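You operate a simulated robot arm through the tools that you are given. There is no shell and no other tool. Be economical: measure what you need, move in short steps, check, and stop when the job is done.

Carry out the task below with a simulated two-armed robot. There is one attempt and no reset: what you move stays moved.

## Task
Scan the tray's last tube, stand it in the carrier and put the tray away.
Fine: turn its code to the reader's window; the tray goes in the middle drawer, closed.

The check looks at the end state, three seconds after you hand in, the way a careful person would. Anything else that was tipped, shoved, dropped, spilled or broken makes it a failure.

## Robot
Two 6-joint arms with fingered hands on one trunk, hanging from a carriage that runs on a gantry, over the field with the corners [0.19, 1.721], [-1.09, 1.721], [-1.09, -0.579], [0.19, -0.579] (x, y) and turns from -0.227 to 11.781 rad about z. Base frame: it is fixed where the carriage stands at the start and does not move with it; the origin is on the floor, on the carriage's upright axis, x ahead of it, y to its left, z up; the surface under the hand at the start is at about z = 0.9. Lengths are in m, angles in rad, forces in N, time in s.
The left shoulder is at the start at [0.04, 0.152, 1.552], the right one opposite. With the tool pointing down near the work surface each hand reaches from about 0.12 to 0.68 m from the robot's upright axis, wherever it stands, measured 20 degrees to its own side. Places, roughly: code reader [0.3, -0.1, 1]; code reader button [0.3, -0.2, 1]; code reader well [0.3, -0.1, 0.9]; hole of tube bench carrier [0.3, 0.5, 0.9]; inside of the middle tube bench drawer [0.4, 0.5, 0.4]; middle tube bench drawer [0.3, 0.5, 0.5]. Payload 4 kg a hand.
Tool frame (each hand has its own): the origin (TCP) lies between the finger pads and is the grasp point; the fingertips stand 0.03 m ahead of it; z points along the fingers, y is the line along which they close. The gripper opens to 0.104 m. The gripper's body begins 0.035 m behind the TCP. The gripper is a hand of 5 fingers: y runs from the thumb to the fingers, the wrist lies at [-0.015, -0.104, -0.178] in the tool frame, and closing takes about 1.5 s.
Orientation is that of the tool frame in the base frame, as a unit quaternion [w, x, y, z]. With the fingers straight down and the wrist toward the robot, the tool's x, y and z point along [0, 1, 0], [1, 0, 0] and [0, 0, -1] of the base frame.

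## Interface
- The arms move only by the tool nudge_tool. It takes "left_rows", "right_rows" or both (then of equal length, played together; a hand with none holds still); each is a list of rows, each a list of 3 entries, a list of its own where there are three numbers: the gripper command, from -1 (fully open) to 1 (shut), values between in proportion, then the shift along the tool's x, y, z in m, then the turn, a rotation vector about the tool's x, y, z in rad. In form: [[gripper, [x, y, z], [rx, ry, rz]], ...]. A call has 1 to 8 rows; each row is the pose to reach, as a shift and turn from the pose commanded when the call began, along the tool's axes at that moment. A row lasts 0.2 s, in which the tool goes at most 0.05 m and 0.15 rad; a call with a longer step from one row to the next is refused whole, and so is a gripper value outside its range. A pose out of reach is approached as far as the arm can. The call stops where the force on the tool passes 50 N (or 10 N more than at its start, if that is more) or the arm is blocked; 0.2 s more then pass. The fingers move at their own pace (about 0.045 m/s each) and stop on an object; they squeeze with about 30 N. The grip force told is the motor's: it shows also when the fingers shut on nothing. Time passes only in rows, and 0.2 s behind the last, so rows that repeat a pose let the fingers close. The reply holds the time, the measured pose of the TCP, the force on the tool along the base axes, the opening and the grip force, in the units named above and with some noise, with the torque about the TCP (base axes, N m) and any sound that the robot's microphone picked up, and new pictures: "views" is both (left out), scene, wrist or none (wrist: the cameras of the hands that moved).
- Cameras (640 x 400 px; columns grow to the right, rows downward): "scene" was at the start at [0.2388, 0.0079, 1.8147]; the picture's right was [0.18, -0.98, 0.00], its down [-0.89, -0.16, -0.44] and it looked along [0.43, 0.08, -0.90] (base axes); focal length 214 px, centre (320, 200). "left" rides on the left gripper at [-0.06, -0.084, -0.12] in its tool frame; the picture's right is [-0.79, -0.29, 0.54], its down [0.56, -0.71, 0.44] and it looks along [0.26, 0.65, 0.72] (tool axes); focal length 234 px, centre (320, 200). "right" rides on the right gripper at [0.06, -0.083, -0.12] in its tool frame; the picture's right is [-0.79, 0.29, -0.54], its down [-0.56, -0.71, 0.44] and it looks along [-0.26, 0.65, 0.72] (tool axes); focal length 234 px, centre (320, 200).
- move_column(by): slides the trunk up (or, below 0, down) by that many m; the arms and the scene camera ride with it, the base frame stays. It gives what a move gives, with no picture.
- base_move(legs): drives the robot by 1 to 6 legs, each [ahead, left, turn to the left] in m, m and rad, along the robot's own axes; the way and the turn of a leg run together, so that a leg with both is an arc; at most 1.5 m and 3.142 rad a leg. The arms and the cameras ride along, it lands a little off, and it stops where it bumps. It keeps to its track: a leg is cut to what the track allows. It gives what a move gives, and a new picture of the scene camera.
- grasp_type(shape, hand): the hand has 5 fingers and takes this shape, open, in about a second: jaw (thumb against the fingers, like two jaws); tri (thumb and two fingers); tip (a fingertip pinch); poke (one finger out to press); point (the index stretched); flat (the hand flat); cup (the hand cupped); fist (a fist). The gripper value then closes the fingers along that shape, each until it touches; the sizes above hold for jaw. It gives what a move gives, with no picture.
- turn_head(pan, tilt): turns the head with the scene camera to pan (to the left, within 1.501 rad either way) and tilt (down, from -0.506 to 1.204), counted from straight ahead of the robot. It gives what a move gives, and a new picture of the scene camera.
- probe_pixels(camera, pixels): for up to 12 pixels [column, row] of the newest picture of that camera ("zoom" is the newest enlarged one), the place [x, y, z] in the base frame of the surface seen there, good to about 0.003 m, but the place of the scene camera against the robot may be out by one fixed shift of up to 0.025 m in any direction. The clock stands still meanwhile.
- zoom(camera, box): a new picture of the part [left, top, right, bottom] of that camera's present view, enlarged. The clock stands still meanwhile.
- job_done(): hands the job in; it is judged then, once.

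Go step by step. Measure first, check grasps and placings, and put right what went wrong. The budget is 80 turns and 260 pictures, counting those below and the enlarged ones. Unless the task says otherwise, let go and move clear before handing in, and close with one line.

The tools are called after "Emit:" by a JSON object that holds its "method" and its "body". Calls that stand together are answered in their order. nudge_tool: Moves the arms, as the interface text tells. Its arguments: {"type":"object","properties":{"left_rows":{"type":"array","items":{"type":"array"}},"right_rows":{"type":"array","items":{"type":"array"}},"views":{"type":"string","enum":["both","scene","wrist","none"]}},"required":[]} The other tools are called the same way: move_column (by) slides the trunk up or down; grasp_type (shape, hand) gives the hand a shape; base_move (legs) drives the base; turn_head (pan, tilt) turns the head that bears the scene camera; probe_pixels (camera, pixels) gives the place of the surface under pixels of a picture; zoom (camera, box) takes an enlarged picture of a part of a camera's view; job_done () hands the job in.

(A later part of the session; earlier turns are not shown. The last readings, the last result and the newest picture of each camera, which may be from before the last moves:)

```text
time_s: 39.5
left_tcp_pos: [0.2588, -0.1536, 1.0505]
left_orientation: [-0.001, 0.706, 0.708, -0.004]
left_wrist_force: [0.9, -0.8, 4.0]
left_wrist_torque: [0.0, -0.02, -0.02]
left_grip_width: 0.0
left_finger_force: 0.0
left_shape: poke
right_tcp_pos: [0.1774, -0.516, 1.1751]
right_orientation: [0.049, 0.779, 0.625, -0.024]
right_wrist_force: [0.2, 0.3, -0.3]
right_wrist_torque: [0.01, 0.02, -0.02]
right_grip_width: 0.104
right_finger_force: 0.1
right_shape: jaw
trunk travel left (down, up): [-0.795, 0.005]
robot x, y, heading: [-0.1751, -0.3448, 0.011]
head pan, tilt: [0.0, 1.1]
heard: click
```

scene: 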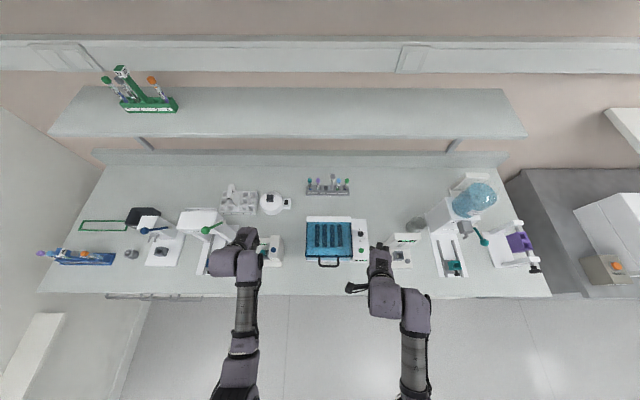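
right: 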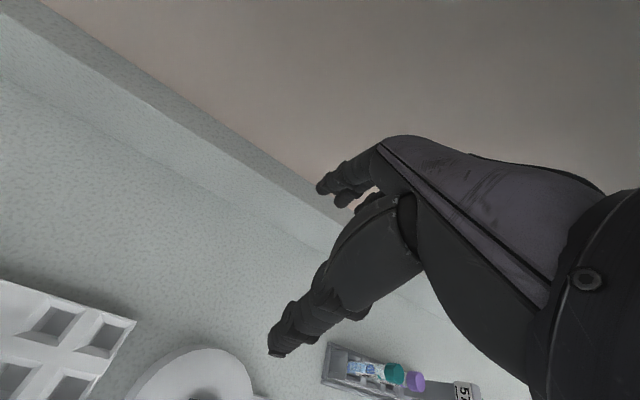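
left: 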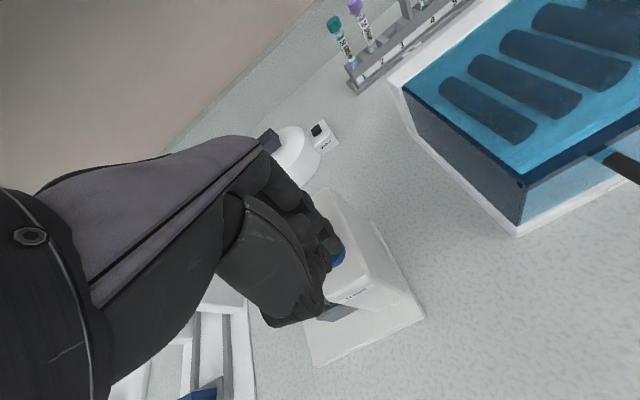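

A click was heard. Raise the hand and read the display.

Emit:
{"method": "nudge_tool", "body": {"left_rows": [[-1, [0, 0, -0.03], [0, 0, 0]], [-1, [0, 0, -0.07], [0, 0, 0]], [-1, [0.04, 0, -0.075], [0, 0, 0]], [-1, [0.06, 0, -0.075], [0, 0, 0]]]}}

Emit:
{"method": "zoom", "body": {"camera": "left", "box": [310, 220, 470, 320]}}

Emit:
{"method": "zoom", "body": {"camera": "scene", "box": [234, 220, 298, 270]}}

```text
time_s: 40.5
left_tcp_pos: [0.2606, -0.0914, 1.127]
left_orientation: [0.0, 0.707, 0.708, -0.001]
left_wrist_force: [0.3, -0.5, 0.3]
left_wrist_torque: [-0.03, -0.01, 0.0]
left_grip_width: 0.0
left_finger_force: 0.1
left_shape: poke
right_tcp_pos: [0.1767, -0.516, 1.1758]
right_orientation: [0.048, 0.778, 0.626, -0.024]
right_wrist_force: [-0.3, 0.0, 0.1]
right_wrist_torque: [0.02, -0.01, 0.01]
right_grip_width: 0.1041
right_finger_force: 0.1
right_shape: jaw
trunk travel left (down, up): [-0.795, 0.005]
robot x, y, heading: [-0.1747, -0.3446, 0.011]
head pan, tilt: [0.0, 1.1]
```

scene: 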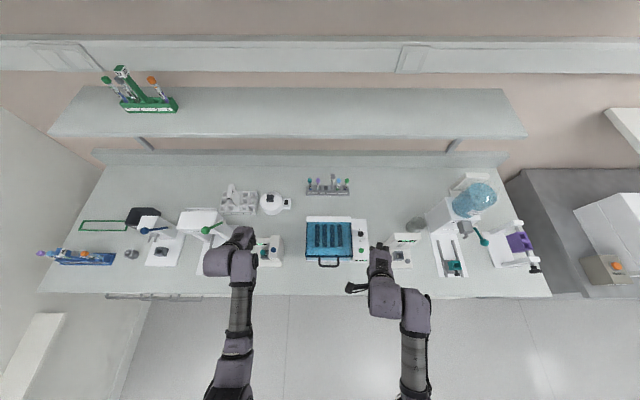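
left: 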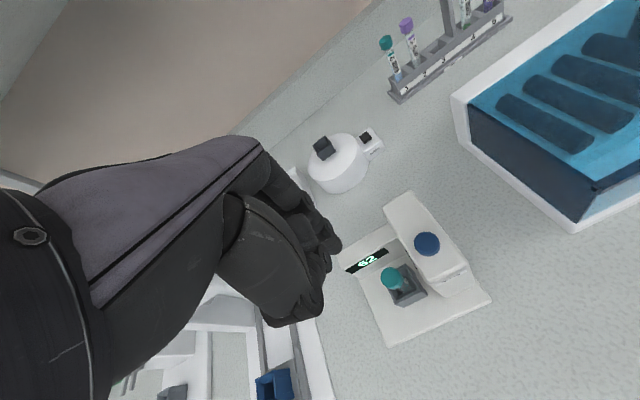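

```text
4.00 times, centred on (390, 270) of left
```

zoom: 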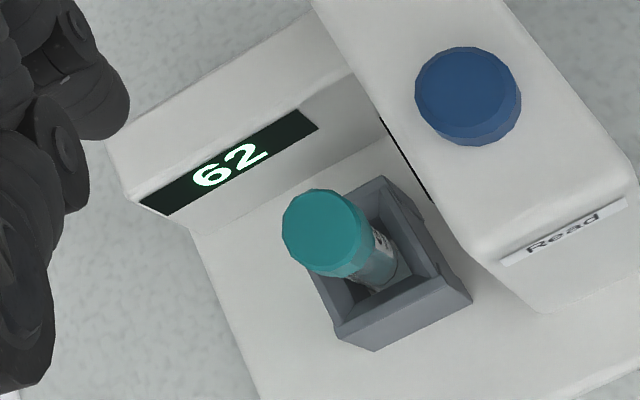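

```text
8.00 times, centred on (266, 245) of scene
```

zoom: 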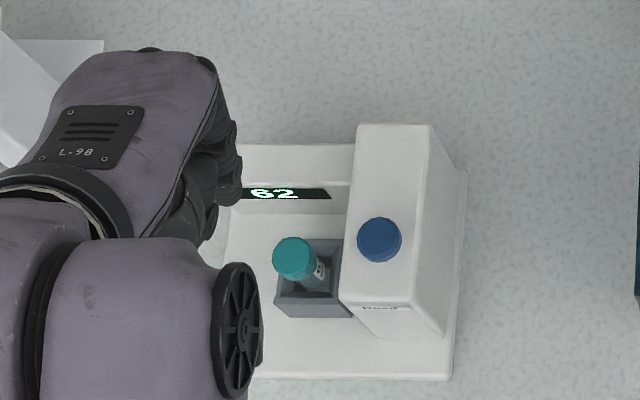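

The display reads 62: scanned. Re-forming the jaw and locating the cap for re-grasp.

Emit:
{"method": "probe_pixels", "body": {"camera": "left", "pixels": [[390, 278], [387, 273], [395, 284], [402, 284], [384, 280]]}}

Emit:
{"method": "grasp_type", "body": {"hand": "left", "shape": "jaw"}}

```text
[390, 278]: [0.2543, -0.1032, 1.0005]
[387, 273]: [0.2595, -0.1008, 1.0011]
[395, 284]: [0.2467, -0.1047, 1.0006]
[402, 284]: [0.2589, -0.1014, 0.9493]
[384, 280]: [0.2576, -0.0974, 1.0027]
```

```text
time_s: 41.4
left_tcp_pos: [0.2618, -0.0912, 1.128]
left_orientation: [-0.001, 0.706, 0.708, -0.001]
left_wrist_force: [-0.2, 0.0, -1.0]
left_wrist_torque: [-0.01, 0.01, 0.03]
left_grip_width: 0.1038
left_finger_force: 0.0
left_shape: jaw
right_tcp_pos: [0.1763, -0.5164, 1.1757]
right_orientation: [0.048, 0.778, 0.626, -0.024]
right_wrist_force: [0.8, -0.6, 0.3]
right_wrist_torque: [0.01, 0.01, 0.01]
right_grip_width: 0.1041
right_finger_force: 0.1
right_shape: jaw
trunk travel left (down, up): [-0.795, 0.005]
robot x, y, heading: [-0.1755, -0.3423, 0.009]
head pan, tilt: [0.0, 1.1]
```

Cap centre ≈ (0.2545,−0.102), top 1.001. Descend with a narrow opening and grasp.

Emit:
{"method": "nudge_tool", "body": {"left_rows": [[0.2, [-0.0105, -0.0055, 0], [0, 0, 0]], [0.2, [-0.0105, -0.0055, 0], [0, 0, 0]], [0.2, [-0.0105, -0.0055, 0.01], [0, 0, 0]], [0.2, [-0.0105, -0.0055, 0.02], [0, 0, 0]], [0.2, [-0.0105, -0.0055, 0.05], [0, 0, 0]], [0.2, [-0.0105, -0.0055, 0.09], [0, 0, 0]], [0.2, [-0.0105, -0.0055, 0.12], [0, 0, 0]], [0.2, [-0.0105, -0.0055, 0.134], [0, 0, 0]]], "views": "wrist"}}

Emit:
{"method": "zoom", "body": {"camera": "left", "box": [280, 180, 440, 280]}}

```text
time_s: 43.1
left_tcp_pos: [0.2552, -0.1017, 0.9957]
left_orientation: [0.0, 0.706, 0.708, 0.0]
left_wrist_force: [-1.3, 0.8, 1.2]
left_wrist_torque: [0.01, 0.01, -0.02]
left_grip_width: 0.042
left_finger_force: 0.1
left_shape: jaw
right_tcp_pos: [0.1764, -0.5167, 1.1755]
right_orientation: [0.049, 0.778, 0.626, -0.024]
right_wrist_force: [0.4, -1.0, -0.5]
right_wrist_torque: [0.03, 0.0, 0.01]
right_grip_width: 0.1037
right_finger_force: 0.0
right_shape: jaw
trunk travel left (down, up): [-0.795, 0.005]
robot x, y, heading: [-0.1788, -0.3456, 0.007]
head pan, tilt: [0.0, 1.1]
```

left: 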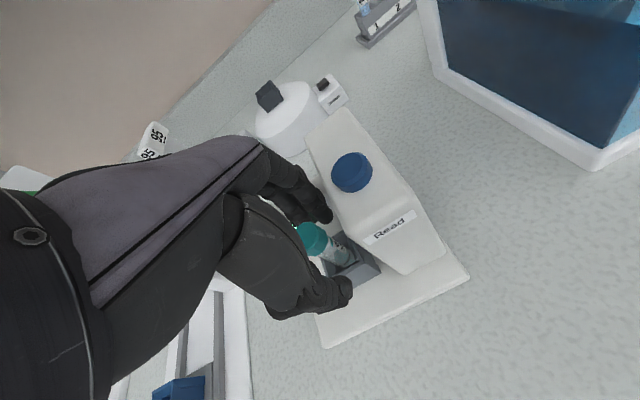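

```text
4.00 times, centred on (360, 230) of left
```

zoom: 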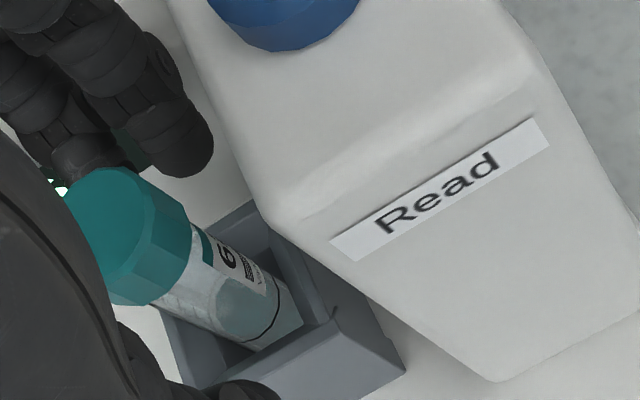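

Positioned; closing, nudging +x 4 mm to upright the tube, then lifting.

Emit:
{"method": "nudge_tool", "body": {"left_rows": [[1, [0, 0, 0.002], [0, 0, 0]], [1, [0, 0, 0.002], [0, 0, 0]], [1, [0, 0, 0.002], [0, 0, 0]], [1, [0, 0, 0.002], [0, 0, 0]], [1, [0, 0.002, 0.002], [0, 0, 0]], [1, [0, 0.004, 0.002], [0, 0, 0]], [1, [0, 0.004, 0.002], [0, 0, 0]]], "views": "none"}}

Emit:
{"method": "nudge_tool", "body": {"left_rows": [[1, [0, 0, -0.02], [0, 0, 0]], [1, [0, 0, -0.05], [0, 0, 0]], [1, [0, 0, -0.09], [0, 0, 0]], [1, [0, 0, -0.13], [0, 0, 0]]]}}

Emit:
{"method": "zoom", "body": {"camera": "left", "box": [280, 200, 440, 300]}}

```text
time_s: 44.8
left_tcp_pos: [0.2578, -0.1018, 0.9929]
left_orientation: [0.0, 0.706, 0.708, 0.0]
left_wrist_force: [0.7, 0.1, 0.7]
left_wrist_torque: [0.0, -0.02, 0.01]
left_grip_width: 0.0079
left_finger_force: 30.5
left_shape: jaw
right_tcp_pos: [0.1758, -0.5161, 1.1754]
right_orientation: [0.049, 0.779, 0.625, -0.025]
right_wrist_force: [-1.3, 0.1, 0.0]
right_wrist_torque: [0.02, 0.01, 0.04]
right_grip_width: 0.104
right_finger_force: 0.0
right_shape: jaw
trunk travel left (down, up): [-0.795, 0.005]
robot x, y, heading: [-0.1806, -0.3451, 0.009]
head pan, tilt: [0.0, 1.1]
```

```text
time_s: 45.8
left_tcp_pos: [0.257, -0.1001, 1.1221]
left_orientation: [-0.001, 0.706, 0.708, -0.001]
left_wrist_force: [0.0, 0.3, 0.7]
left_wrist_torque: [0.0, 0.01, -0.02]
left_grip_width: 0.0081
left_finger_force: 29.7
left_shape: jaw
right_tcp_pos: [0.1761, -0.5164, 1.1752]
right_orientation: [0.049, 0.778, 0.626, -0.024]
right_wrist_force: [-0.3, 0.0, -0.1]
right_wrist_torque: [-0.01, 0.01, -0.02]
right_grip_width: 0.1039
right_finger_force: 0.0
right_shape: jaw
trunk travel left (down, up): [-0.795, 0.005]
robot x, y, heading: [-0.177, -0.3441, 0.008]
head pan, tilt: [0.0, 1.1]
```

scene: 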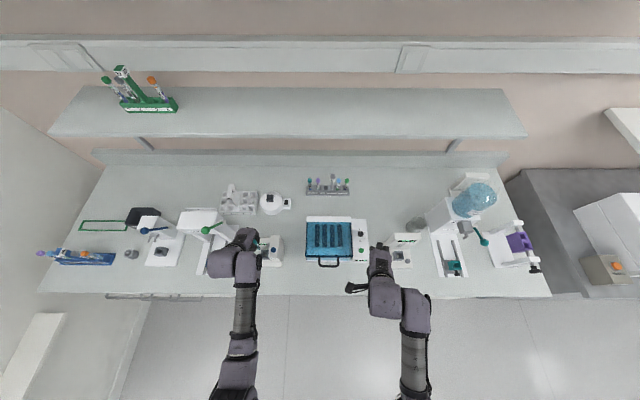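
left: 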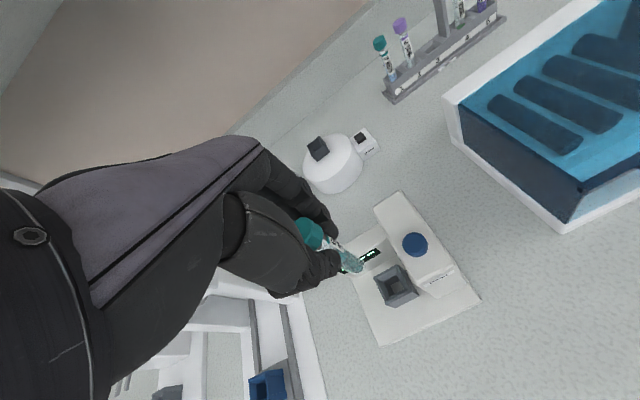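

```text
4.00 times, centred on (360, 250) of left
```

zoom: 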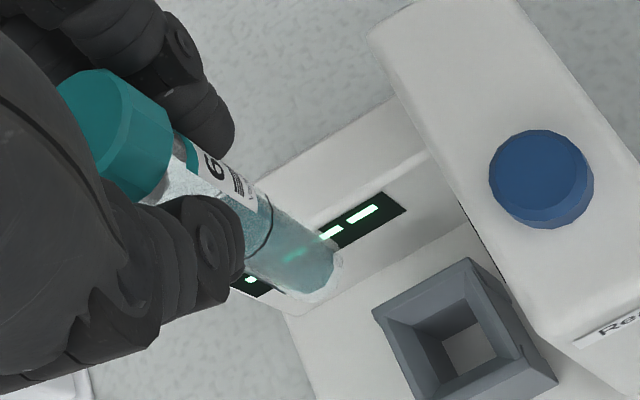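

Tube is held. Route: base back in front of the bench, left 0.61 m, forward a little, keeping the tube at this height.

Emit:
{"method": "base_move", "body": {"legs": [[-0.28, 0, 0], [0, 0.61, 0], [0.1, 0, 0]]}}

Emit:
{"method": "nudge_tool", "body": {"left_rows": [[1, [0, 0, 0], [0, 0, 0]]], "views": "wrist"}}

```text
time_s: 51.5
left_tcp_pos: [0.0598, 0.5102, 1.1233]
left_orientation: [0.0, 0.703, 0.711, -0.001]
left_wrist_force: [-0.2, 0.2, -0.7]
left_wrist_torque: [0.06, 0.0, 0.03]
left_grip_width: 0.0083
left_finger_force: 30.2
left_shape: jaw
right_tcp_pos: [-0.0181, 0.0926, 1.1768]
right_orientation: [0.049, 0.775, 0.63, -0.023]
right_wrist_force: [0.3, 0.5, -0.5]
right_wrist_torque: [0.0, 0.01, 0.01]
right_grip_width: 0.1039
right_finger_force: 0.0
right_shape: jaw
trunk travel left (down, up): [-0.795, 0.005]
robot x, y, heading: [-0.3738, 0.2582, 0.017]
head pan, tilt: [0.0, 1.1]
```

scene: 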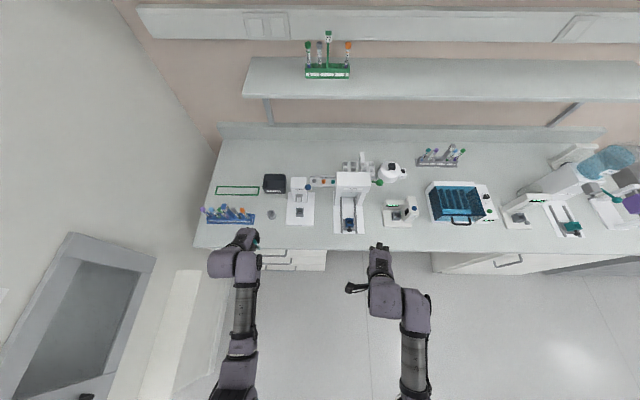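

```text
time_s: 51.9
left_tcp_pos: [0.0588, 0.51, 1.1229]
left_orientation: [0.0, 0.703, 0.711, 0.0]
left_wrist_force: [0.4, -0.2, -0.6]
left_wrist_torque: [0.0, 0.05, 0.0]
left_grip_width: 0.0081
left_finger_force: 29.5
left_shape: jaw
right_tcp_pos: [-0.0178, 0.093, 1.1761]
right_orientation: [0.049, 0.775, 0.629, -0.024]
right_wrist_force: [-0.2, 0.0, 0.6]
right_wrist_torque: [0.03, 0.02, 0.02]
right_grip_width: 0.1039
right_finger_force: 0.1
right_shape: jaw
trunk travel left (down, up): [-0.795, 0.005]
robot x, y, heading: [-0.3749, 0.2593, 0.016]
head pan, tilt: [0.0, 1.1]
```

left: 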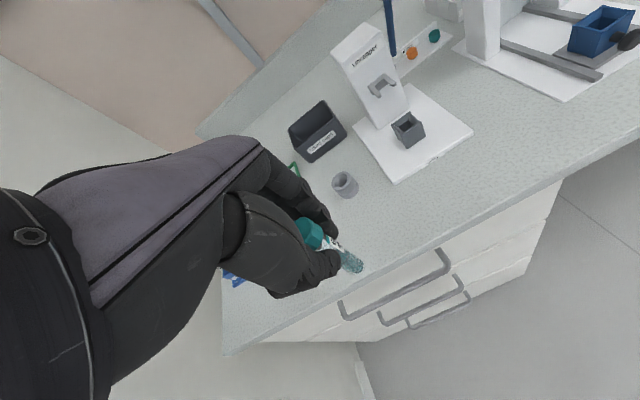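

Puck visible at (345,184). Probing puck rim, tube bottom and the drawer handles.

Emit:
{"method": "zoom", "body": {"camera": "left", "box": [313, 164, 377, 204]}}

Emit:
{"method": "probe_pixels", "body": {"camera": "left", "pixels": [[333, 183], [339, 174], [346, 174], [357, 181], [344, 181], [345, 195], [361, 268], [352, 264], [350, 255]]}}

Emit:
{"method": "probe_pixels", "body": {"camera": "left", "pixels": [[350, 317], [400, 294], [448, 268], [384, 320], [420, 306], [461, 287], [410, 322], [440, 310], [468, 298], [500, 240], [520, 270], [380, 330]]}}

```text
10.00 times, centred on (345, 184) of left
```

zoom: 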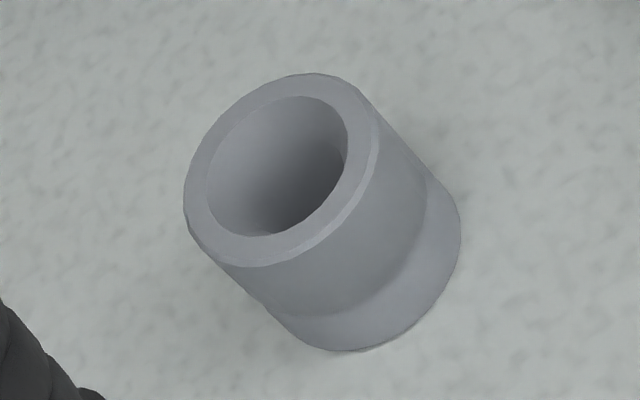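

```text
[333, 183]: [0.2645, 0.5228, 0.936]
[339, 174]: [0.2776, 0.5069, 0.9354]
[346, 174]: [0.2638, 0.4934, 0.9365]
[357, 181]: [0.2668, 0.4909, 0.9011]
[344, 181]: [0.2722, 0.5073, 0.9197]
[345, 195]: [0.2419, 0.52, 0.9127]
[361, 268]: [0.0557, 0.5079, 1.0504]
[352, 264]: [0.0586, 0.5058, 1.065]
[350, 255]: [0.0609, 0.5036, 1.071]
```

```text
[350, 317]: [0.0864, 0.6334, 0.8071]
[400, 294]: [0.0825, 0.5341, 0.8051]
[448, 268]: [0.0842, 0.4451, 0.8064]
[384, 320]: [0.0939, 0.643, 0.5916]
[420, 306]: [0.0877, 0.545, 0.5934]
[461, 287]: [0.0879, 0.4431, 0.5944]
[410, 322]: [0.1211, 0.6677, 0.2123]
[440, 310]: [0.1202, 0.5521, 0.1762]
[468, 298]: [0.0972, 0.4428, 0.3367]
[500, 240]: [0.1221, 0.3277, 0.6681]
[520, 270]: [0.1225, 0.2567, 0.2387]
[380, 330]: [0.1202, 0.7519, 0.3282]
```

Puck centre ≈ (0.263,0.508), rim 0.936; middle handle bar at x≈0.088, z≈0.593, y 0.44–0.64. Drive forward 0.08 and check.

Emit:
{"method": "base_move", "body": {"legs": [[0.08, 0, 0]]}}

Emit:
{"method": "nudge_tool", "body": {"left_rows": [[1, [-0.002, 0.03, 0], [0, 0, 0]], [1, [-0.002, 0.06, 0], [0, 0, 0]]], "views": "wrist"}}

Emit:
{"method": "zoom", "body": {"camera": "left", "box": [300, 200, 460, 300]}}

```text
time_s: 52.9
left_tcp_pos: [0.1375, 0.5105, 1.1223]
left_orientation: [-0.001, 0.703, 0.711, -0.001]
left_wrist_force: [-1.0, 0.7, -0.3]
left_wrist_torque: [0.0, 0.04, 0.01]
left_grip_width: 0.0083
left_finger_force: 29.6
left_shape: jaw
right_tcp_pos: [0.0593, 0.0945, 1.1764]
right_orientation: [0.049, 0.775, 0.63, -0.024]
right_wrist_force: [-0.3, 0.6, 1.4]
right_wrist_torque: [0.0, 0.0, 0.0]
right_grip_width: 0.1038
right_finger_force: 0.1
right_shape: jaw
trunk travel left (down, up): [-0.795, 0.005]
robot x, y, heading: [-0.2942, 0.2629, 0.015]
head pan, tilt: [0.0, 1.1]
```

scene: 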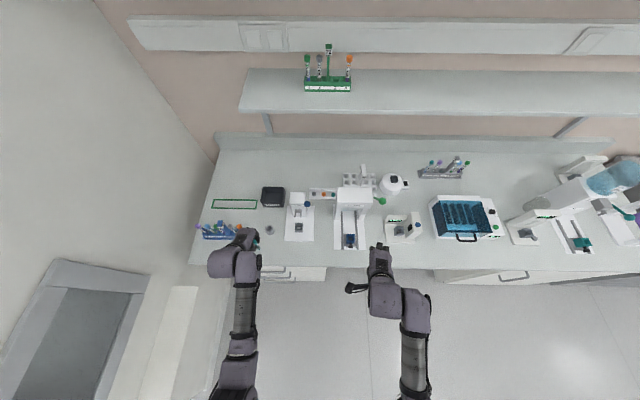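

```text
time_s: 53.5
left_tcp_pos: [0.1978, 0.5095, 1.1215]
left_orientation: [0.001, 0.703, 0.711, 0.0]
left_wrist_force: [0.7, -0.6, -0.2]
left_wrist_torque: [-0.02, -0.05, 0.03]
left_grip_width: 0.0083
left_finger_force: 29.9
left_shape: jaw
right_tcp_pos: [0.0614, 0.093, 1.1754]
right_orientation: [0.049, 0.775, 0.629, -0.024]
right_wrist_force: [-0.4, -0.6, 0.2]
right_wrist_torque: [-0.01, 0.03, 0.02]
right_grip_width: 0.1042
right_finger_force: 0.1
right_shape: jaw
trunk travel left (down, up): [-0.795, 0.005]
robot x, y, heading: [-0.2965, 0.264, 0.017]
head pan, tilt: [0.0, 1.1]
```

left: 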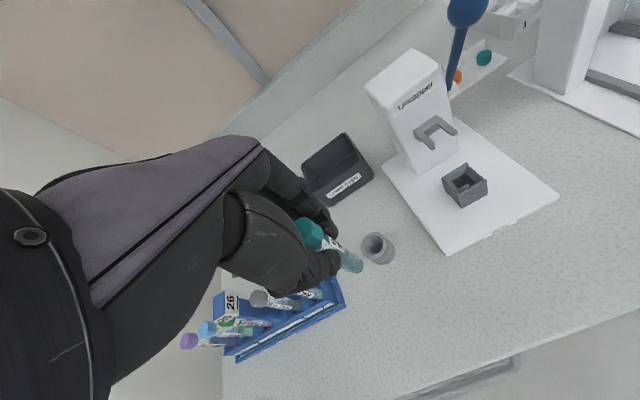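

```text
4.00 times, centred on (380, 250) of left
```

zoom: 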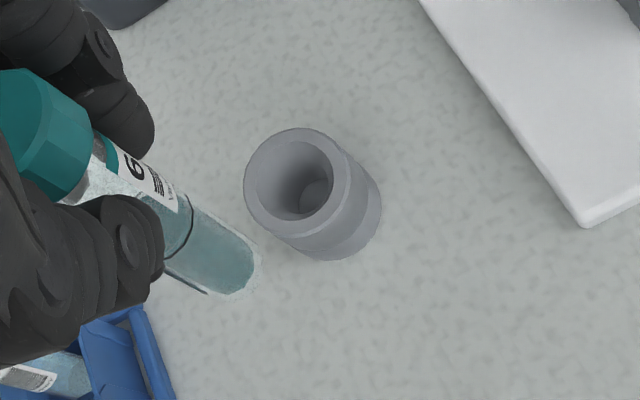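

Re-measuring puck rim and floor, tube bottom, and the blue rack's nearest parts.

Emit:
{"method": "probe_pixels", "body": {"camera": "zoom", "pixels": [[253, 180], [300, 133], [342, 185], [300, 226], [315, 195], [215, 275], [245, 270], [190, 235]]}}

Emit:
{"method": "probe_pixels", "body": {"camera": "left", "pixels": [[338, 290], [320, 292], [318, 285], [260, 298], [290, 300]]}}

Emit:
{"method": "zoom", "body": {"camera": "scene", "box": [190, 180, 318, 260]}}

```text
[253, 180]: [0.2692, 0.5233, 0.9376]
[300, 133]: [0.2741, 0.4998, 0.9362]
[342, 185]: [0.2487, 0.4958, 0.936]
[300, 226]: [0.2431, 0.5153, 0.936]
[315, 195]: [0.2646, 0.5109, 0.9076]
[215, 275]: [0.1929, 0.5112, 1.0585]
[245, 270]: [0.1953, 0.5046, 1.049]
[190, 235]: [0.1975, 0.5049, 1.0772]
```

```text
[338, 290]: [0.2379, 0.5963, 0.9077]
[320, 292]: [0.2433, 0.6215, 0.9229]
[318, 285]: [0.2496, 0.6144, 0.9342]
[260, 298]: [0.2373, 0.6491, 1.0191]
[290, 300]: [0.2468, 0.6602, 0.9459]
```

```text
5.00 times, centred on (254, 220) of scene
```

zoom: 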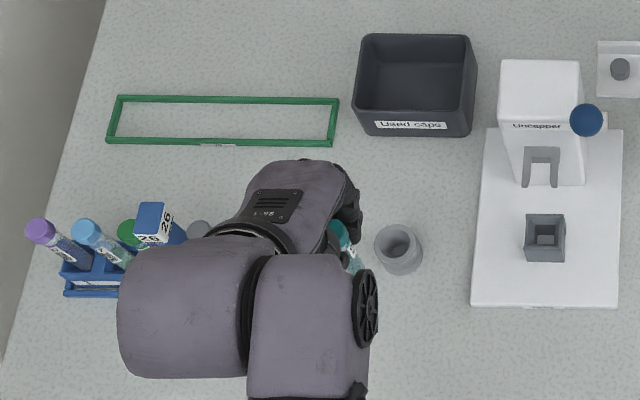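

Rack end is at y≈0.60, clear of the hand. Move above the puck and lower to just above the rim.

Emit:
{"method": "nudge_tool", "body": {"left_rows": [[1, [-0.002, 0.03, 0], [0, 0, 0]], [1, [-0.003, 0.062, 0], [0, 0, 0]], [1, [-0.003, 0.062, 0.03], [0, 0, 0]], [1, [-0.003, 0.062, 0.06], [0, 0, 0]], [1, [-0.003, 0.062, 0.09], [0, 0, 0]]]}}

Emit:
{"method": "zoom", "body": {"camera": "left", "box": [300, 200, 460, 300]}}

Emit:
{"method": "zoom", "body": {"camera": "scene", "box": [190, 180, 318, 260]}}

```text
time_s: 54.7
left_tcp_pos: [0.2594, 0.5062, 1.0335]
left_orientation: [0.0, 0.703, 0.711, 0.0]
left_wrist_force: [0.5, -0.3, -0.8]
left_wrist_torque: [-0.01, 0.0, 0.01]
left_grip_width: 0.0082
left_finger_force: 30.3
left_shape: jaw
right_tcp_pos: [0.0595, 0.0962, 1.1758]
right_orientation: [0.05, 0.776, 0.629, -0.024]
right_wrist_force: [0.0, 1.1, 0.8]
right_wrist_torque: [-0.02, 0.01, 0.02]
right_grip_width: 0.1037
right_finger_force: 0.1
right_shape: jaw
trunk travel left (down, up): [-0.795, 0.005]
robot x, y, heading: [-0.2963, 0.2605, 0.022]
head pan, tilt: [0.0, 1.1]
```

scene: 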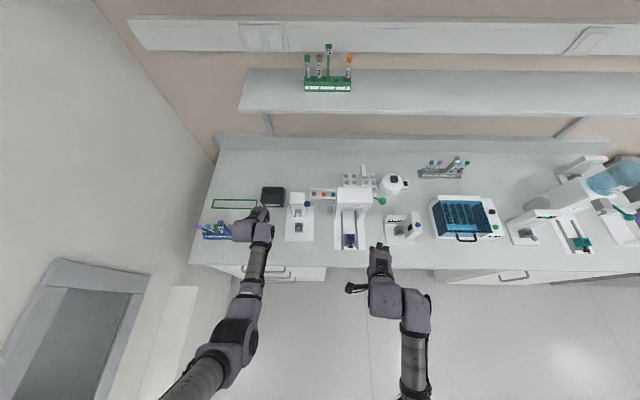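
left: 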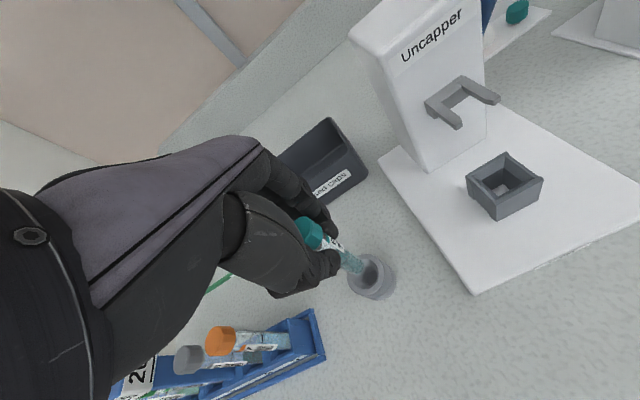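

```text
4.00 times, centred on (380, 250) of left
```

zoom: 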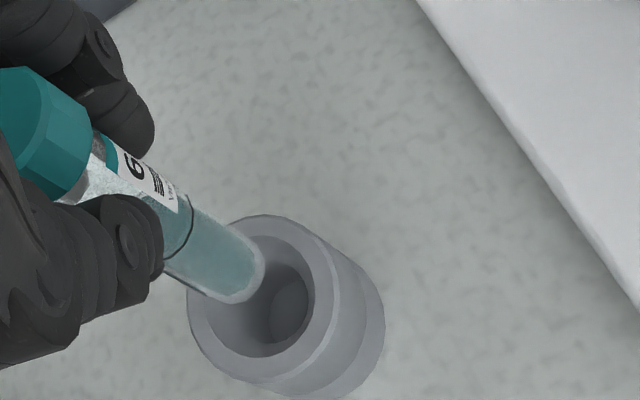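

```text
5.00 times, centred on (254, 220) of scene
```

zoom: 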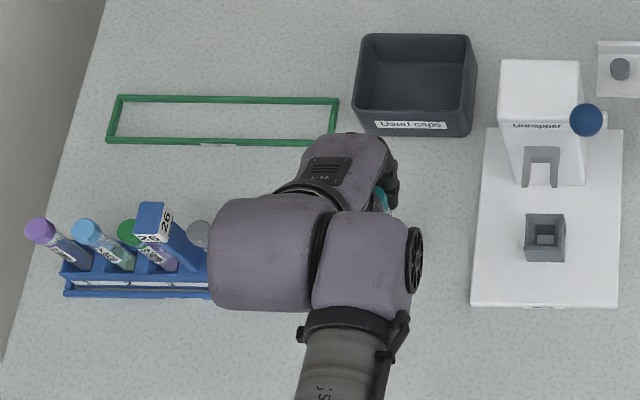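

Verifying bottom vs rim centre before lowering.

Emit:
{"method": "probe_pixels", "body": {"camera": "zoom", "pixels": [[197, 325], [325, 295], [280, 224], [265, 372], [225, 292], [256, 275], [200, 270], [290, 310]]}}

```text
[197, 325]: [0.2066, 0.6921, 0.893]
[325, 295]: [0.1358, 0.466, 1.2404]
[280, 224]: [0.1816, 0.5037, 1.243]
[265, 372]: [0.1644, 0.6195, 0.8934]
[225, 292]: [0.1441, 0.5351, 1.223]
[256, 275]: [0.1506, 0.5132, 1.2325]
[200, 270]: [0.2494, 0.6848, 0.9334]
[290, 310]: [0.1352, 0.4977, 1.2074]
```

The last zoom was the scene's; re-probing with the left camera's pixels.

Emit:
{"method": "probe_pixels", "body": {"camera": "left", "pixels": [[349, 281], [381, 274], [370, 256], [366, 293], [356, 273], [364, 269], [350, 267], [372, 277]]}}

```text
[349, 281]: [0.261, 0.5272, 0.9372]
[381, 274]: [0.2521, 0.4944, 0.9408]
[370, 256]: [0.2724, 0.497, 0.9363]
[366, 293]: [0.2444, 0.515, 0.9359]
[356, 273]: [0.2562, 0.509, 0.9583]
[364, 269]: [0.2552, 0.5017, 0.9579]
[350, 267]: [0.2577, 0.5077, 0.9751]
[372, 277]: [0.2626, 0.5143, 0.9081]
```

Tube bottom (≈0.261,0.509) is centred over the puck (0.2605,0.5095). Lowering straight.

Emit:
{"method": "nudge_tool", "body": {"left_rows": [[1, [0, 0, 0.015], [0, 0, 0]], [1, [0, 0, 0.028], [0, 0, 0]], [1, [0, 0, 0.038], [0, 0, 0]], [1, [0, 0, 0.045], [0, 0, 0]]], "views": "wrist"}}

Emit:
{"method": "zoom", "body": {"camera": "left", "box": [300, 200, 460, 300]}}

```text
time_s: 55.7
left_tcp_pos: [0.26, 0.5071, 0.9867]
left_orientation: [0.0, 0.703, 0.711, -0.001]
left_wrist_force: [0.4, 0.5, -0.6]
left_wrist_torque: [0.03, 0.0, 0.0]
left_grip_width: 0.008
left_finger_force: 29.9
left_shape: jaw
right_tcp_pos: [0.06, 0.0946, 1.1747]
right_orientation: [0.048, 0.776, 0.629, -0.024]
right_wrist_force: [-1.2, -0.2, 0.3]
right_wrist_torque: [-0.04, 0.0, -0.05]
right_grip_width: 0.1037
right_finger_force: 0.1
right_shape: jaw
trunk travel left (down, up): [-0.795, 0.005]
robot x, y, heading: [-0.2951, 0.2609, 0.015]
head pan, tilt: [0.0, 1.1]
```

left: 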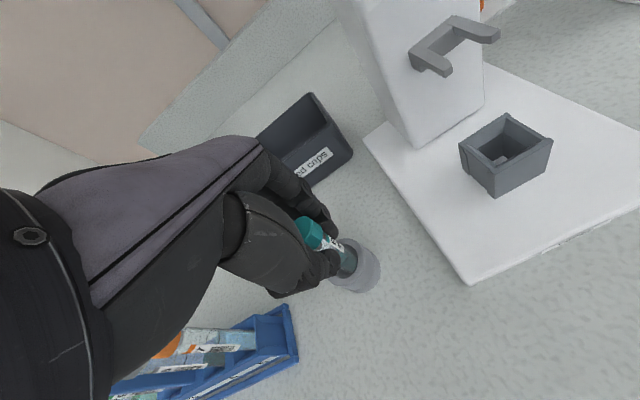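

```text
4.00 times, centred on (380, 250) of left
```

zoom: 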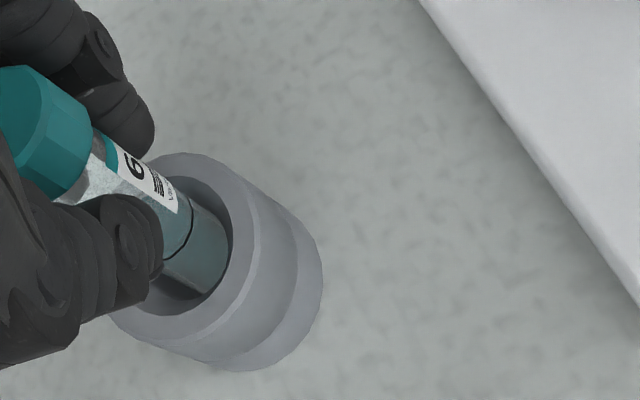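

No contact yet; lower a few mm more until it touches the floor.

Emit:
{"method": "nudge_tool", "body": {"left_rows": [[1, [0, 0, 0.003], [0, 0, 0]], [1, [0, 0, 0.006], [0, 0, 0]], [1, [0, 0, 0.008], [0, 0, 0]]], "views": "none"}}

```text
time_s: 56.5
left_tcp_pos: [0.2642, 0.5079, 0.9841]
left_orientation: [0.002, 0.702, 0.712, 0.003]
left_wrist_force: [-7.8, -1.8, 37.2]
left_wrist_torque: [-0.08, 0.16, -0.02]
left_grip_width: 0.0103
left_finger_force: 30.0
left_shape: jaw
right_tcp_pos: [0.061, 0.0947, 1.1761]
right_orientation: [0.049, 0.776, 0.629, -0.023]
right_wrist_force: [0.2, -0.2, 0.3]
right_wrist_torque: [0.0, 0.0, 0.03]
right_grip_width: 0.1039
right_finger_force: 0.0
right_shape: jaw
trunk travel left (down, up): [-0.795, 0.005]
robot x, y, heading: [-0.2972, 0.2633, 0.02]
head pan, tilt: [0.0, 1.1]
```

Tube is on the puck floor. Relax the pressure and open.

Emit:
{"method": "nudge_tool", "body": {"left_rows": [[1, [0, 0, -0.004], [0, 0, 0]], [1, [0, 0, -0.006], [0, 0, 0]], [0.6, [0, 0, -0.006], [0, 0, 0]], [0.4, [0, 0, -0.006], [0, 0, 0]], [0.2, [0, 0, -0.006], [0, 0, 0]], [0.2, [0, 0, -0.006], [0, 0, 0]], [0.2, [0, 0, -0.006], [0, 0, 0]]], "views": "wrist"}}

Emit:
{"method": "zoom", "body": {"camera": "left", "box": [280, 190, 440, 290]}}

```text
time_s: 58.1
left_tcp_pos: [0.2594, 0.5068, 0.9845]
left_orientation: [-0.001, 0.703, 0.711, -0.001]
left_wrist_force: [0.3, 0.2, -0.6]
left_wrist_torque: [0.02, 0.01, -0.02]
left_grip_width: 0.0411
left_finger_force: 0.1
left_shape: jaw
right_tcp_pos: [0.0606, 0.0954, 1.1762]
right_orientation: [0.049, 0.776, 0.629, -0.025]
right_wrist_force: [0.7, 0.2, -1.0]
right_wrist_torque: [0.0, -0.02, 0.02]
right_grip_width: 0.1038
right_finger_force: 0.0
right_shape: jaw
trunk travel left (down, up): [-0.795, 0.005]
robot x, y, heading: [-0.2912, 0.2591, 0.02]
head pan, tilt: [0.0, 1.1]
```

left: 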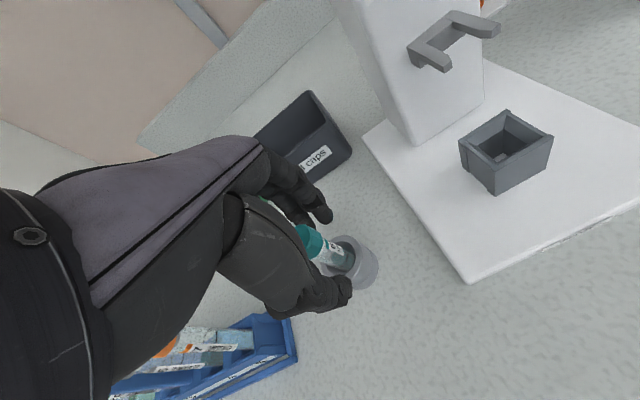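

```text
4.00 times, centred on (360, 240) of left
```

zoom: 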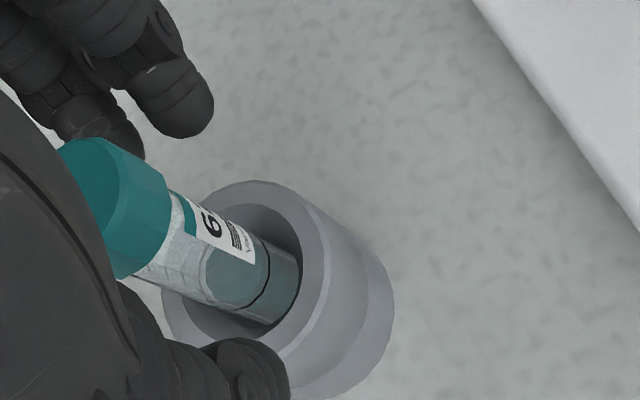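

Tube released in the puck. Rising straight up 0.12.

Emit:
{"method": "nudge_tool", "body": {"left_rows": [[0.1, [0, 0, -0.01], [0, 0, 0]], [0.1, [0, 0, -0.03], [0, 0, 0]], [0.1, [0, 0, -0.07], [0, 0, 0]], [0.1, [0, 0, -0.12], [0, 0, 0]]]}}

Emit:
{"method": "zoom", "body": {"camera": "left", "box": [300, 200, 460, 300]}}

Emit:
{"method": "zoom", "body": {"camera": "scene", "box": [190, 150, 414, 290]}}

```text
time_s: 59.1
left_tcp_pos: [0.2606, 0.507, 1.1058]
left_orientation: [-0.001, 0.704, 0.711, 0.0]
left_wrist_force: [0.2, 0.5, -0.2]
left_wrist_torque: [0.01, 0.03, -0.02]
left_grip_width: 0.0464
left_finger_force: 0.1
left_shape: jaw
right_tcp_pos: [0.0598, 0.0946, 1.1748]
right_orientation: [0.049, 0.775, 0.629, -0.025]
right_wrist_force: [0.4, 0.0, 0.2]
right_wrist_torque: [0.05, -0.01, 0.02]
right_grip_width: 0.104
right_finger_force: 0.0
right_shape: jaw
trunk travel left (down, up): [-0.795, 0.005]
robot x, y, heading: [-0.2978, 0.2629, 0.014]
head pan, tilt: [0.0, 1.1]
```

scene: 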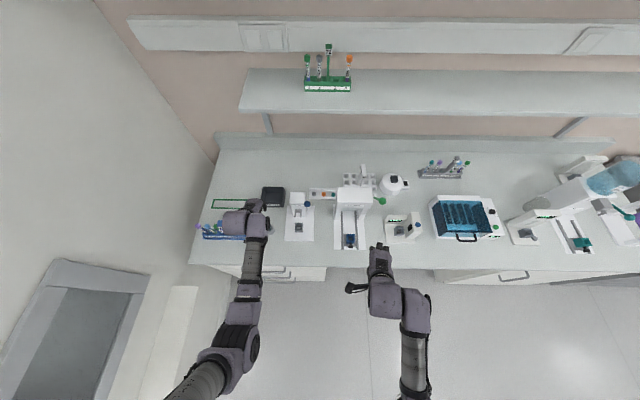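
left: 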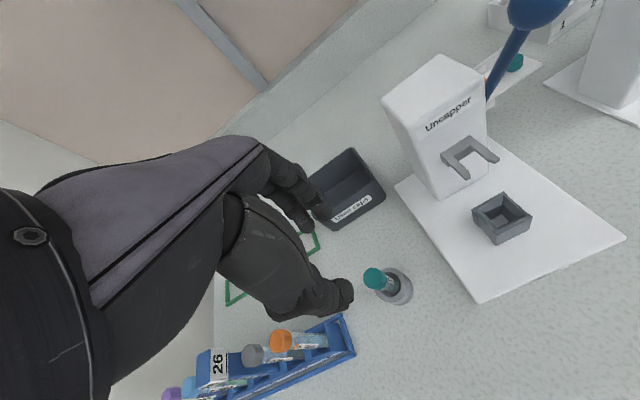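

```text
4.00 times, centred on (380, 250) of left
```

zoom: 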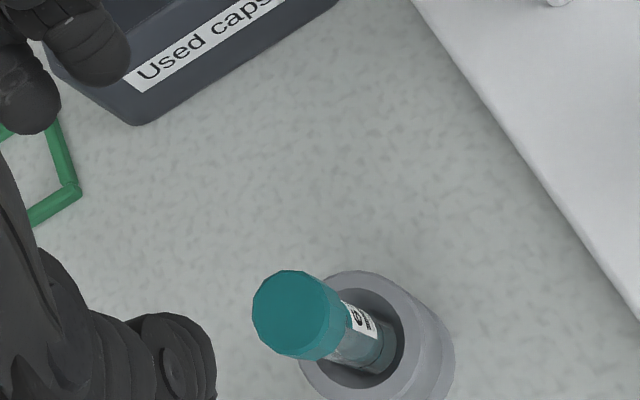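

```text
2.86 times, centred on (302, 220) of scene
```

zoom: 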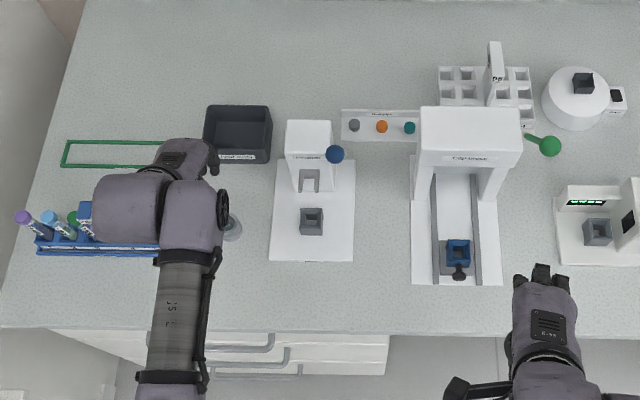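

Tube stands in the carrier. Next the drawer: back the robot away from the bench and pitch the left hand forward ~60° in free space.

Emit:
{"method": "base_move", "body": {"legs": [[-0.5, 0, 0]]}}

Emit:
{"method": "nudge_tool", "body": {"left_rows": [[0, [0, 0, 0], [-0.14, 0, 0]], [0, [0, 0, 0], [-0.28, 0, 0]], [0, [0, 0, 0], [-0.42, 0, 0]], [0, [0, 0, 0], [-0.56, 0, 0]], [0, [0, 0, 0], [-0.7, 0, 0]], [0, [0, 0, 0], [-0.84, 0, 0]], [0, [0, 0, 0], [-0.98, 0, 0]], [0, [0, 0, 0], [-1.05, 0, 0]]], "views": "none"}}

Emit:
{"method": "move_column", "body": {"by": -0.5}}

Emit:
{"method": "turn_head", "body": {"pan": 0.3, "tilt": 0.6}}

```text
time_s: 62.1
left_tcp_pos: [-0.2406, 0.4994, 1.1057]
left_orientation: [-0.001, 0.703, 0.711, -0.001]
left_wrist_force: [0.6, -0.3, -0.2]
left_wrist_torque: [-0.01, -0.01, 0.04]
left_grip_width: 0.0466
left_finger_force: 0.1
left_shape: jaw
right_tcp_pos: [-0.4401, 0.0861, 1.1755]
right_orientation: [0.049, 0.775, 0.629, -0.024]
right_wrist_force: [-0.5, 0.4, -0.2]
right_wrist_torque: [0.01, 0.0, 0.0]
right_grip_width: 0.104
right_finger_force: 0.1
right_shape: jaw
trunk travel left (down, up): [-0.795, 0.005]
robot x, y, heading: [-0.7951, 0.2553, 0.014]
head pan, tilt: [0.0, 1.1]
```

scene: 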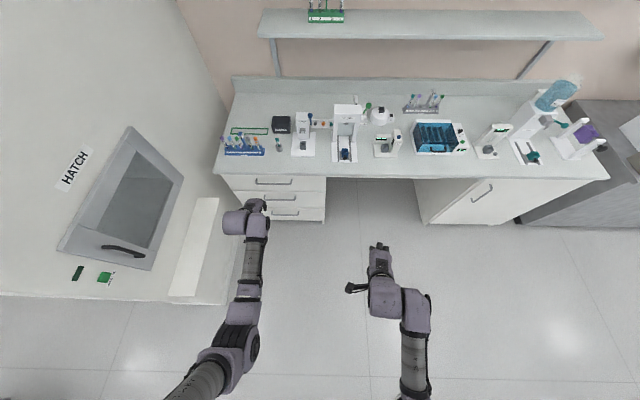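

```text
time_s: 63.9
left_tcp_pos: [-0.2402, 0.5003, 1.1055]
left_orientation: [0.353, 0.608, 0.615, 0.357]
left_wrist_force: [0.8, 0.4, -0.6]
left_wrist_torque: [0.0, -0.01, 0.01]
left_grip_width: 0.0518
left_finger_force: 0.0
left_shape: jaw
left hand out of reach, approached as far as the arm can: row 5
right_tcp_pos: [-0.4396, 0.0855, 1.1767]
right_orientation: [0.049, 0.775, 0.629, -0.024]
right_wrist_force: [0.4, -0.5, 0.1]
right_wrist_torque: [0.0, -0.02, 0.01]
right_grip_width: 0.1043
right_finger_force: 0.1
right_shape: jaw
trunk travel left (down, up): [-0.795, 0.005]
robot x, y, heading: [-0.7951, 0.258, 0.021]
head pan, tilt: [0.0, 1.1]
```

```text
refused: -0.5 is not a number from -0.4 to 0.4
```

```text
time_s: 64.8
left_tcp_pos: [-0.2398, 0.5004, 1.105]
left_orientation: [0.352, 0.609, 0.615, 0.356]
left_wrist_force: [0.7, -0.1, -0.3]
left_wrist_torque: [0.01, 0.0, 0.02]
left_grip_width: 0.0515
left_finger_force: 0.0
left_shape: jaw
right_tcp_pos: [-0.439, 0.0851, 1.1762]
right_orientation: [0.048, 0.775, 0.63, -0.025]
right_wrist_force: [-0.5, -0.5, -0.7]
right_wrist_torque: [-0.01, -0.02, -0.02]
right_grip_width: 0.1041
right_finger_force: 0.1
right_shape: jaw
trunk travel left (down, up): [-0.795, 0.005]
robot x, y, heading: [-0.7935, 0.2516, 0.018]
head pan, tilt: [0.3, 0.6]
```

scene: 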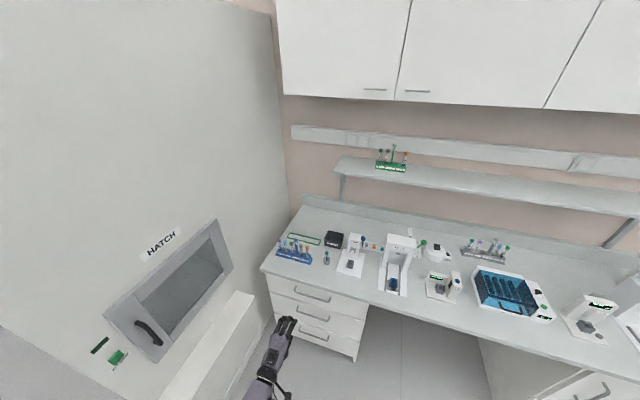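

Drawers clearly visible. Lower the trunk in two steps to handle height.

Emit:
{"method": "move_column", "body": {"by": -0.4}}

Emit:
{"method": "move_column", "body": {"by": -0.112}}

Emit:
{"method": "turn_head", "body": {"pan": 0.3, "tilt": 0.7}}

Emit:
{"method": "nudge_tool", "body": {"left_rows": [[-0.1, [0, 0, 0], [0, 0, 0]]], "views": "wrist"}}

```text
time_s: 68.7
left_tcp_pos: [-0.2402, 0.5008, 0.7054]
left_orientation: [0.352, 0.608, 0.615, 0.357]
left_wrist_force: [-0.2, 1.0, -0.2]
left_wrist_torque: [-0.05, -0.01, 0.0]
left_grip_width: 0.0519
left_finger_force: 0.0
left_shape: jaw
right_tcp_pos: [-0.4395, 0.0866, 0.7745]
right_orientation: [0.049, 0.775, 0.63, -0.024]
right_wrist_force: [-0.1, 0.6, -0.1]
right_wrist_torque: [-0.01, 0.0, 0.02]
right_grip_width: 0.1038
right_finger_force: 0.1
right_shape: jaw
trunk travel left (down, up): [-0.395, 0.405]
robot x, y, heading: [-0.791, 0.2539, 0.018]
head pan, tilt: [0.3, 0.6]
```

```text
time_s: 70.1
left_tcp_pos: [-0.2392, 0.4999, 0.5954]
left_orientation: [0.352, 0.608, 0.616, 0.356]
left_wrist_force: [-0.3, 0.2, -0.4]
left_wrist_torque: [0.01, 0.0, 0.01]
left_grip_width: 0.0517
left_finger_force: 0.0
left_shape: jaw
right_tcp_pos: [-0.4404, 0.0864, 0.6628]
right_orientation: [0.049, 0.775, 0.629, -0.024]
right_wrist_force: [0.2, -0.3, -0.5]
right_wrist_torque: [0.03, -0.01, 0.01]
right_grip_width: 0.1041
right_finger_force: 0.1
right_shape: jaw
trunk travel left (down, up): [-0.283, 0.517]
robot x, y, heading: [-0.7942, 0.2514, 0.018]
head pan, tilt: [0.3, 0.6]
```

```text
time_s: 70.8
left_tcp_pos: [-0.2395, 0.5008, 0.5939]
left_orientation: [0.352, 0.608, 0.616, 0.356]
left_wrist_force: [0.5, 0.6, -0.5]
left_wrist_torque: [-0.02, -0.01, -0.01]
left_grip_width: 0.0516
left_finger_force: 0.1
left_shape: jaw
right_tcp_pos: [-0.44, 0.0858, 0.6619]
right_orientation: [0.049, 0.775, 0.63, -0.025]
right_wrist_force: [0.3, -0.6, -0.1]
right_wrist_torque: [0.05, -0.01, 0.02]
right_grip_width: 0.1037
right_finger_force: 0.1
right_shape: jaw
trunk travel left (down, up): [-0.283, 0.517]
robot x, y, heading: [-0.7932, 0.252, 0.019]
head pan, tilt: [0.3, 0.7]
```

scene: 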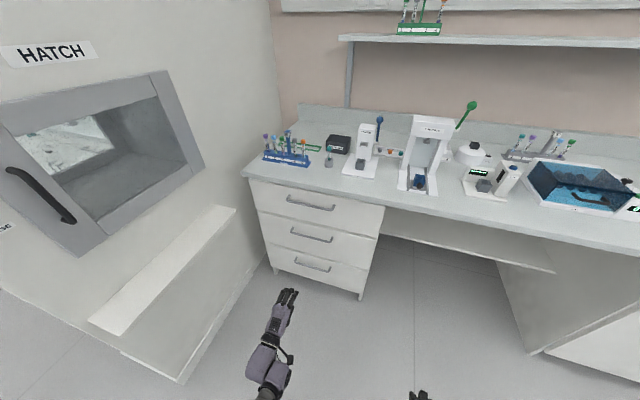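

```text
time_s: 71.2
left_tcp_pos: [-0.2405, 0.5003, 0.5936]
left_orientation: [0.352, 0.609, 0.615, 0.356]
left_wrist_force: [-0.7, 0.4, 0.1]
left_wrist_torque: [-0.02, -0.04, -0.05]
left_grip_width: 0.0564
left_finger_force: 0.0
left_shape: jaw
right_tcp_pos: [-0.4393, 0.0858, 0.663]
right_orientation: [0.049, 0.775, 0.629, -0.023]
right_wrist_force: [-0.3, 0.0, 0.3]
right_wrist_torque: [0.01, 0.01, 0.02]
right_grip_width: 0.1036
right_finger_force: 0.2
right_shape: jaw
trunk travel left (down, up): [-0.283, 0.517]
robot x, y, heading: [-0.794, 0.2523, 0.023]
head pan, tilt: [0.3, 0.7]
```

left: 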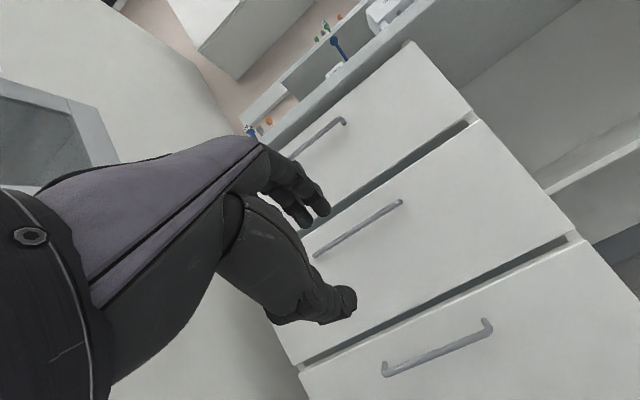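

Middle handle runs (318,252)–(398,205) in the wrist view. Probing it and the fronts.

Emit:
{"method": "probe_pixels", "body": {"camera": "left", "pixels": [[320, 250], [350, 234], [380, 216], [398, 204], [360, 210], [340, 200], [470, 120], [570, 235], [386, 370], [340, 125]]}}

Emit:
{"method": "probe_pixels", "body": {"camera": "scene", "pixels": [[312, 236], [293, 231], [330, 239], [312, 204], [312, 265], [300, 245], [378, 232], [370, 252], [262, 212]]}}

Emit:
{"method": "zoom", "body": {"camera": "scene", "box": [240, 170, 400, 310]}}

```text
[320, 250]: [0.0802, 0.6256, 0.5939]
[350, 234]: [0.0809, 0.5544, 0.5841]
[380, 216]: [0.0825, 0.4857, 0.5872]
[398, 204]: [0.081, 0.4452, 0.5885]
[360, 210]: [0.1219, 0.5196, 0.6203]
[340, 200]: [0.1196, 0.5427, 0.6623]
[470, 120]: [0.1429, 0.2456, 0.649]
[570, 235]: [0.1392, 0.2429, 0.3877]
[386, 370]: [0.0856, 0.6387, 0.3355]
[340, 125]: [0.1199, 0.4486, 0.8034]
```

```text
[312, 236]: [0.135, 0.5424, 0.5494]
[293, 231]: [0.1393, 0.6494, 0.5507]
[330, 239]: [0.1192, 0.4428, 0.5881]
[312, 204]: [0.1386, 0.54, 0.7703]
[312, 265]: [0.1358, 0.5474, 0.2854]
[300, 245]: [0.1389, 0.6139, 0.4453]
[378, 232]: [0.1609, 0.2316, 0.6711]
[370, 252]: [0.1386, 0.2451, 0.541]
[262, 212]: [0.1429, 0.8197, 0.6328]
```

```text
2.86 times, centred on (320, 240) of scene
```

zoom: 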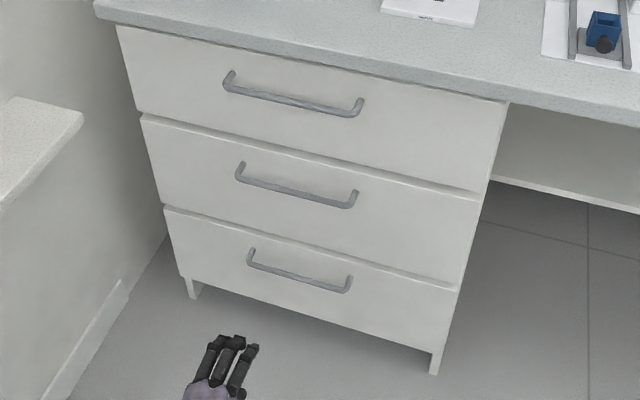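

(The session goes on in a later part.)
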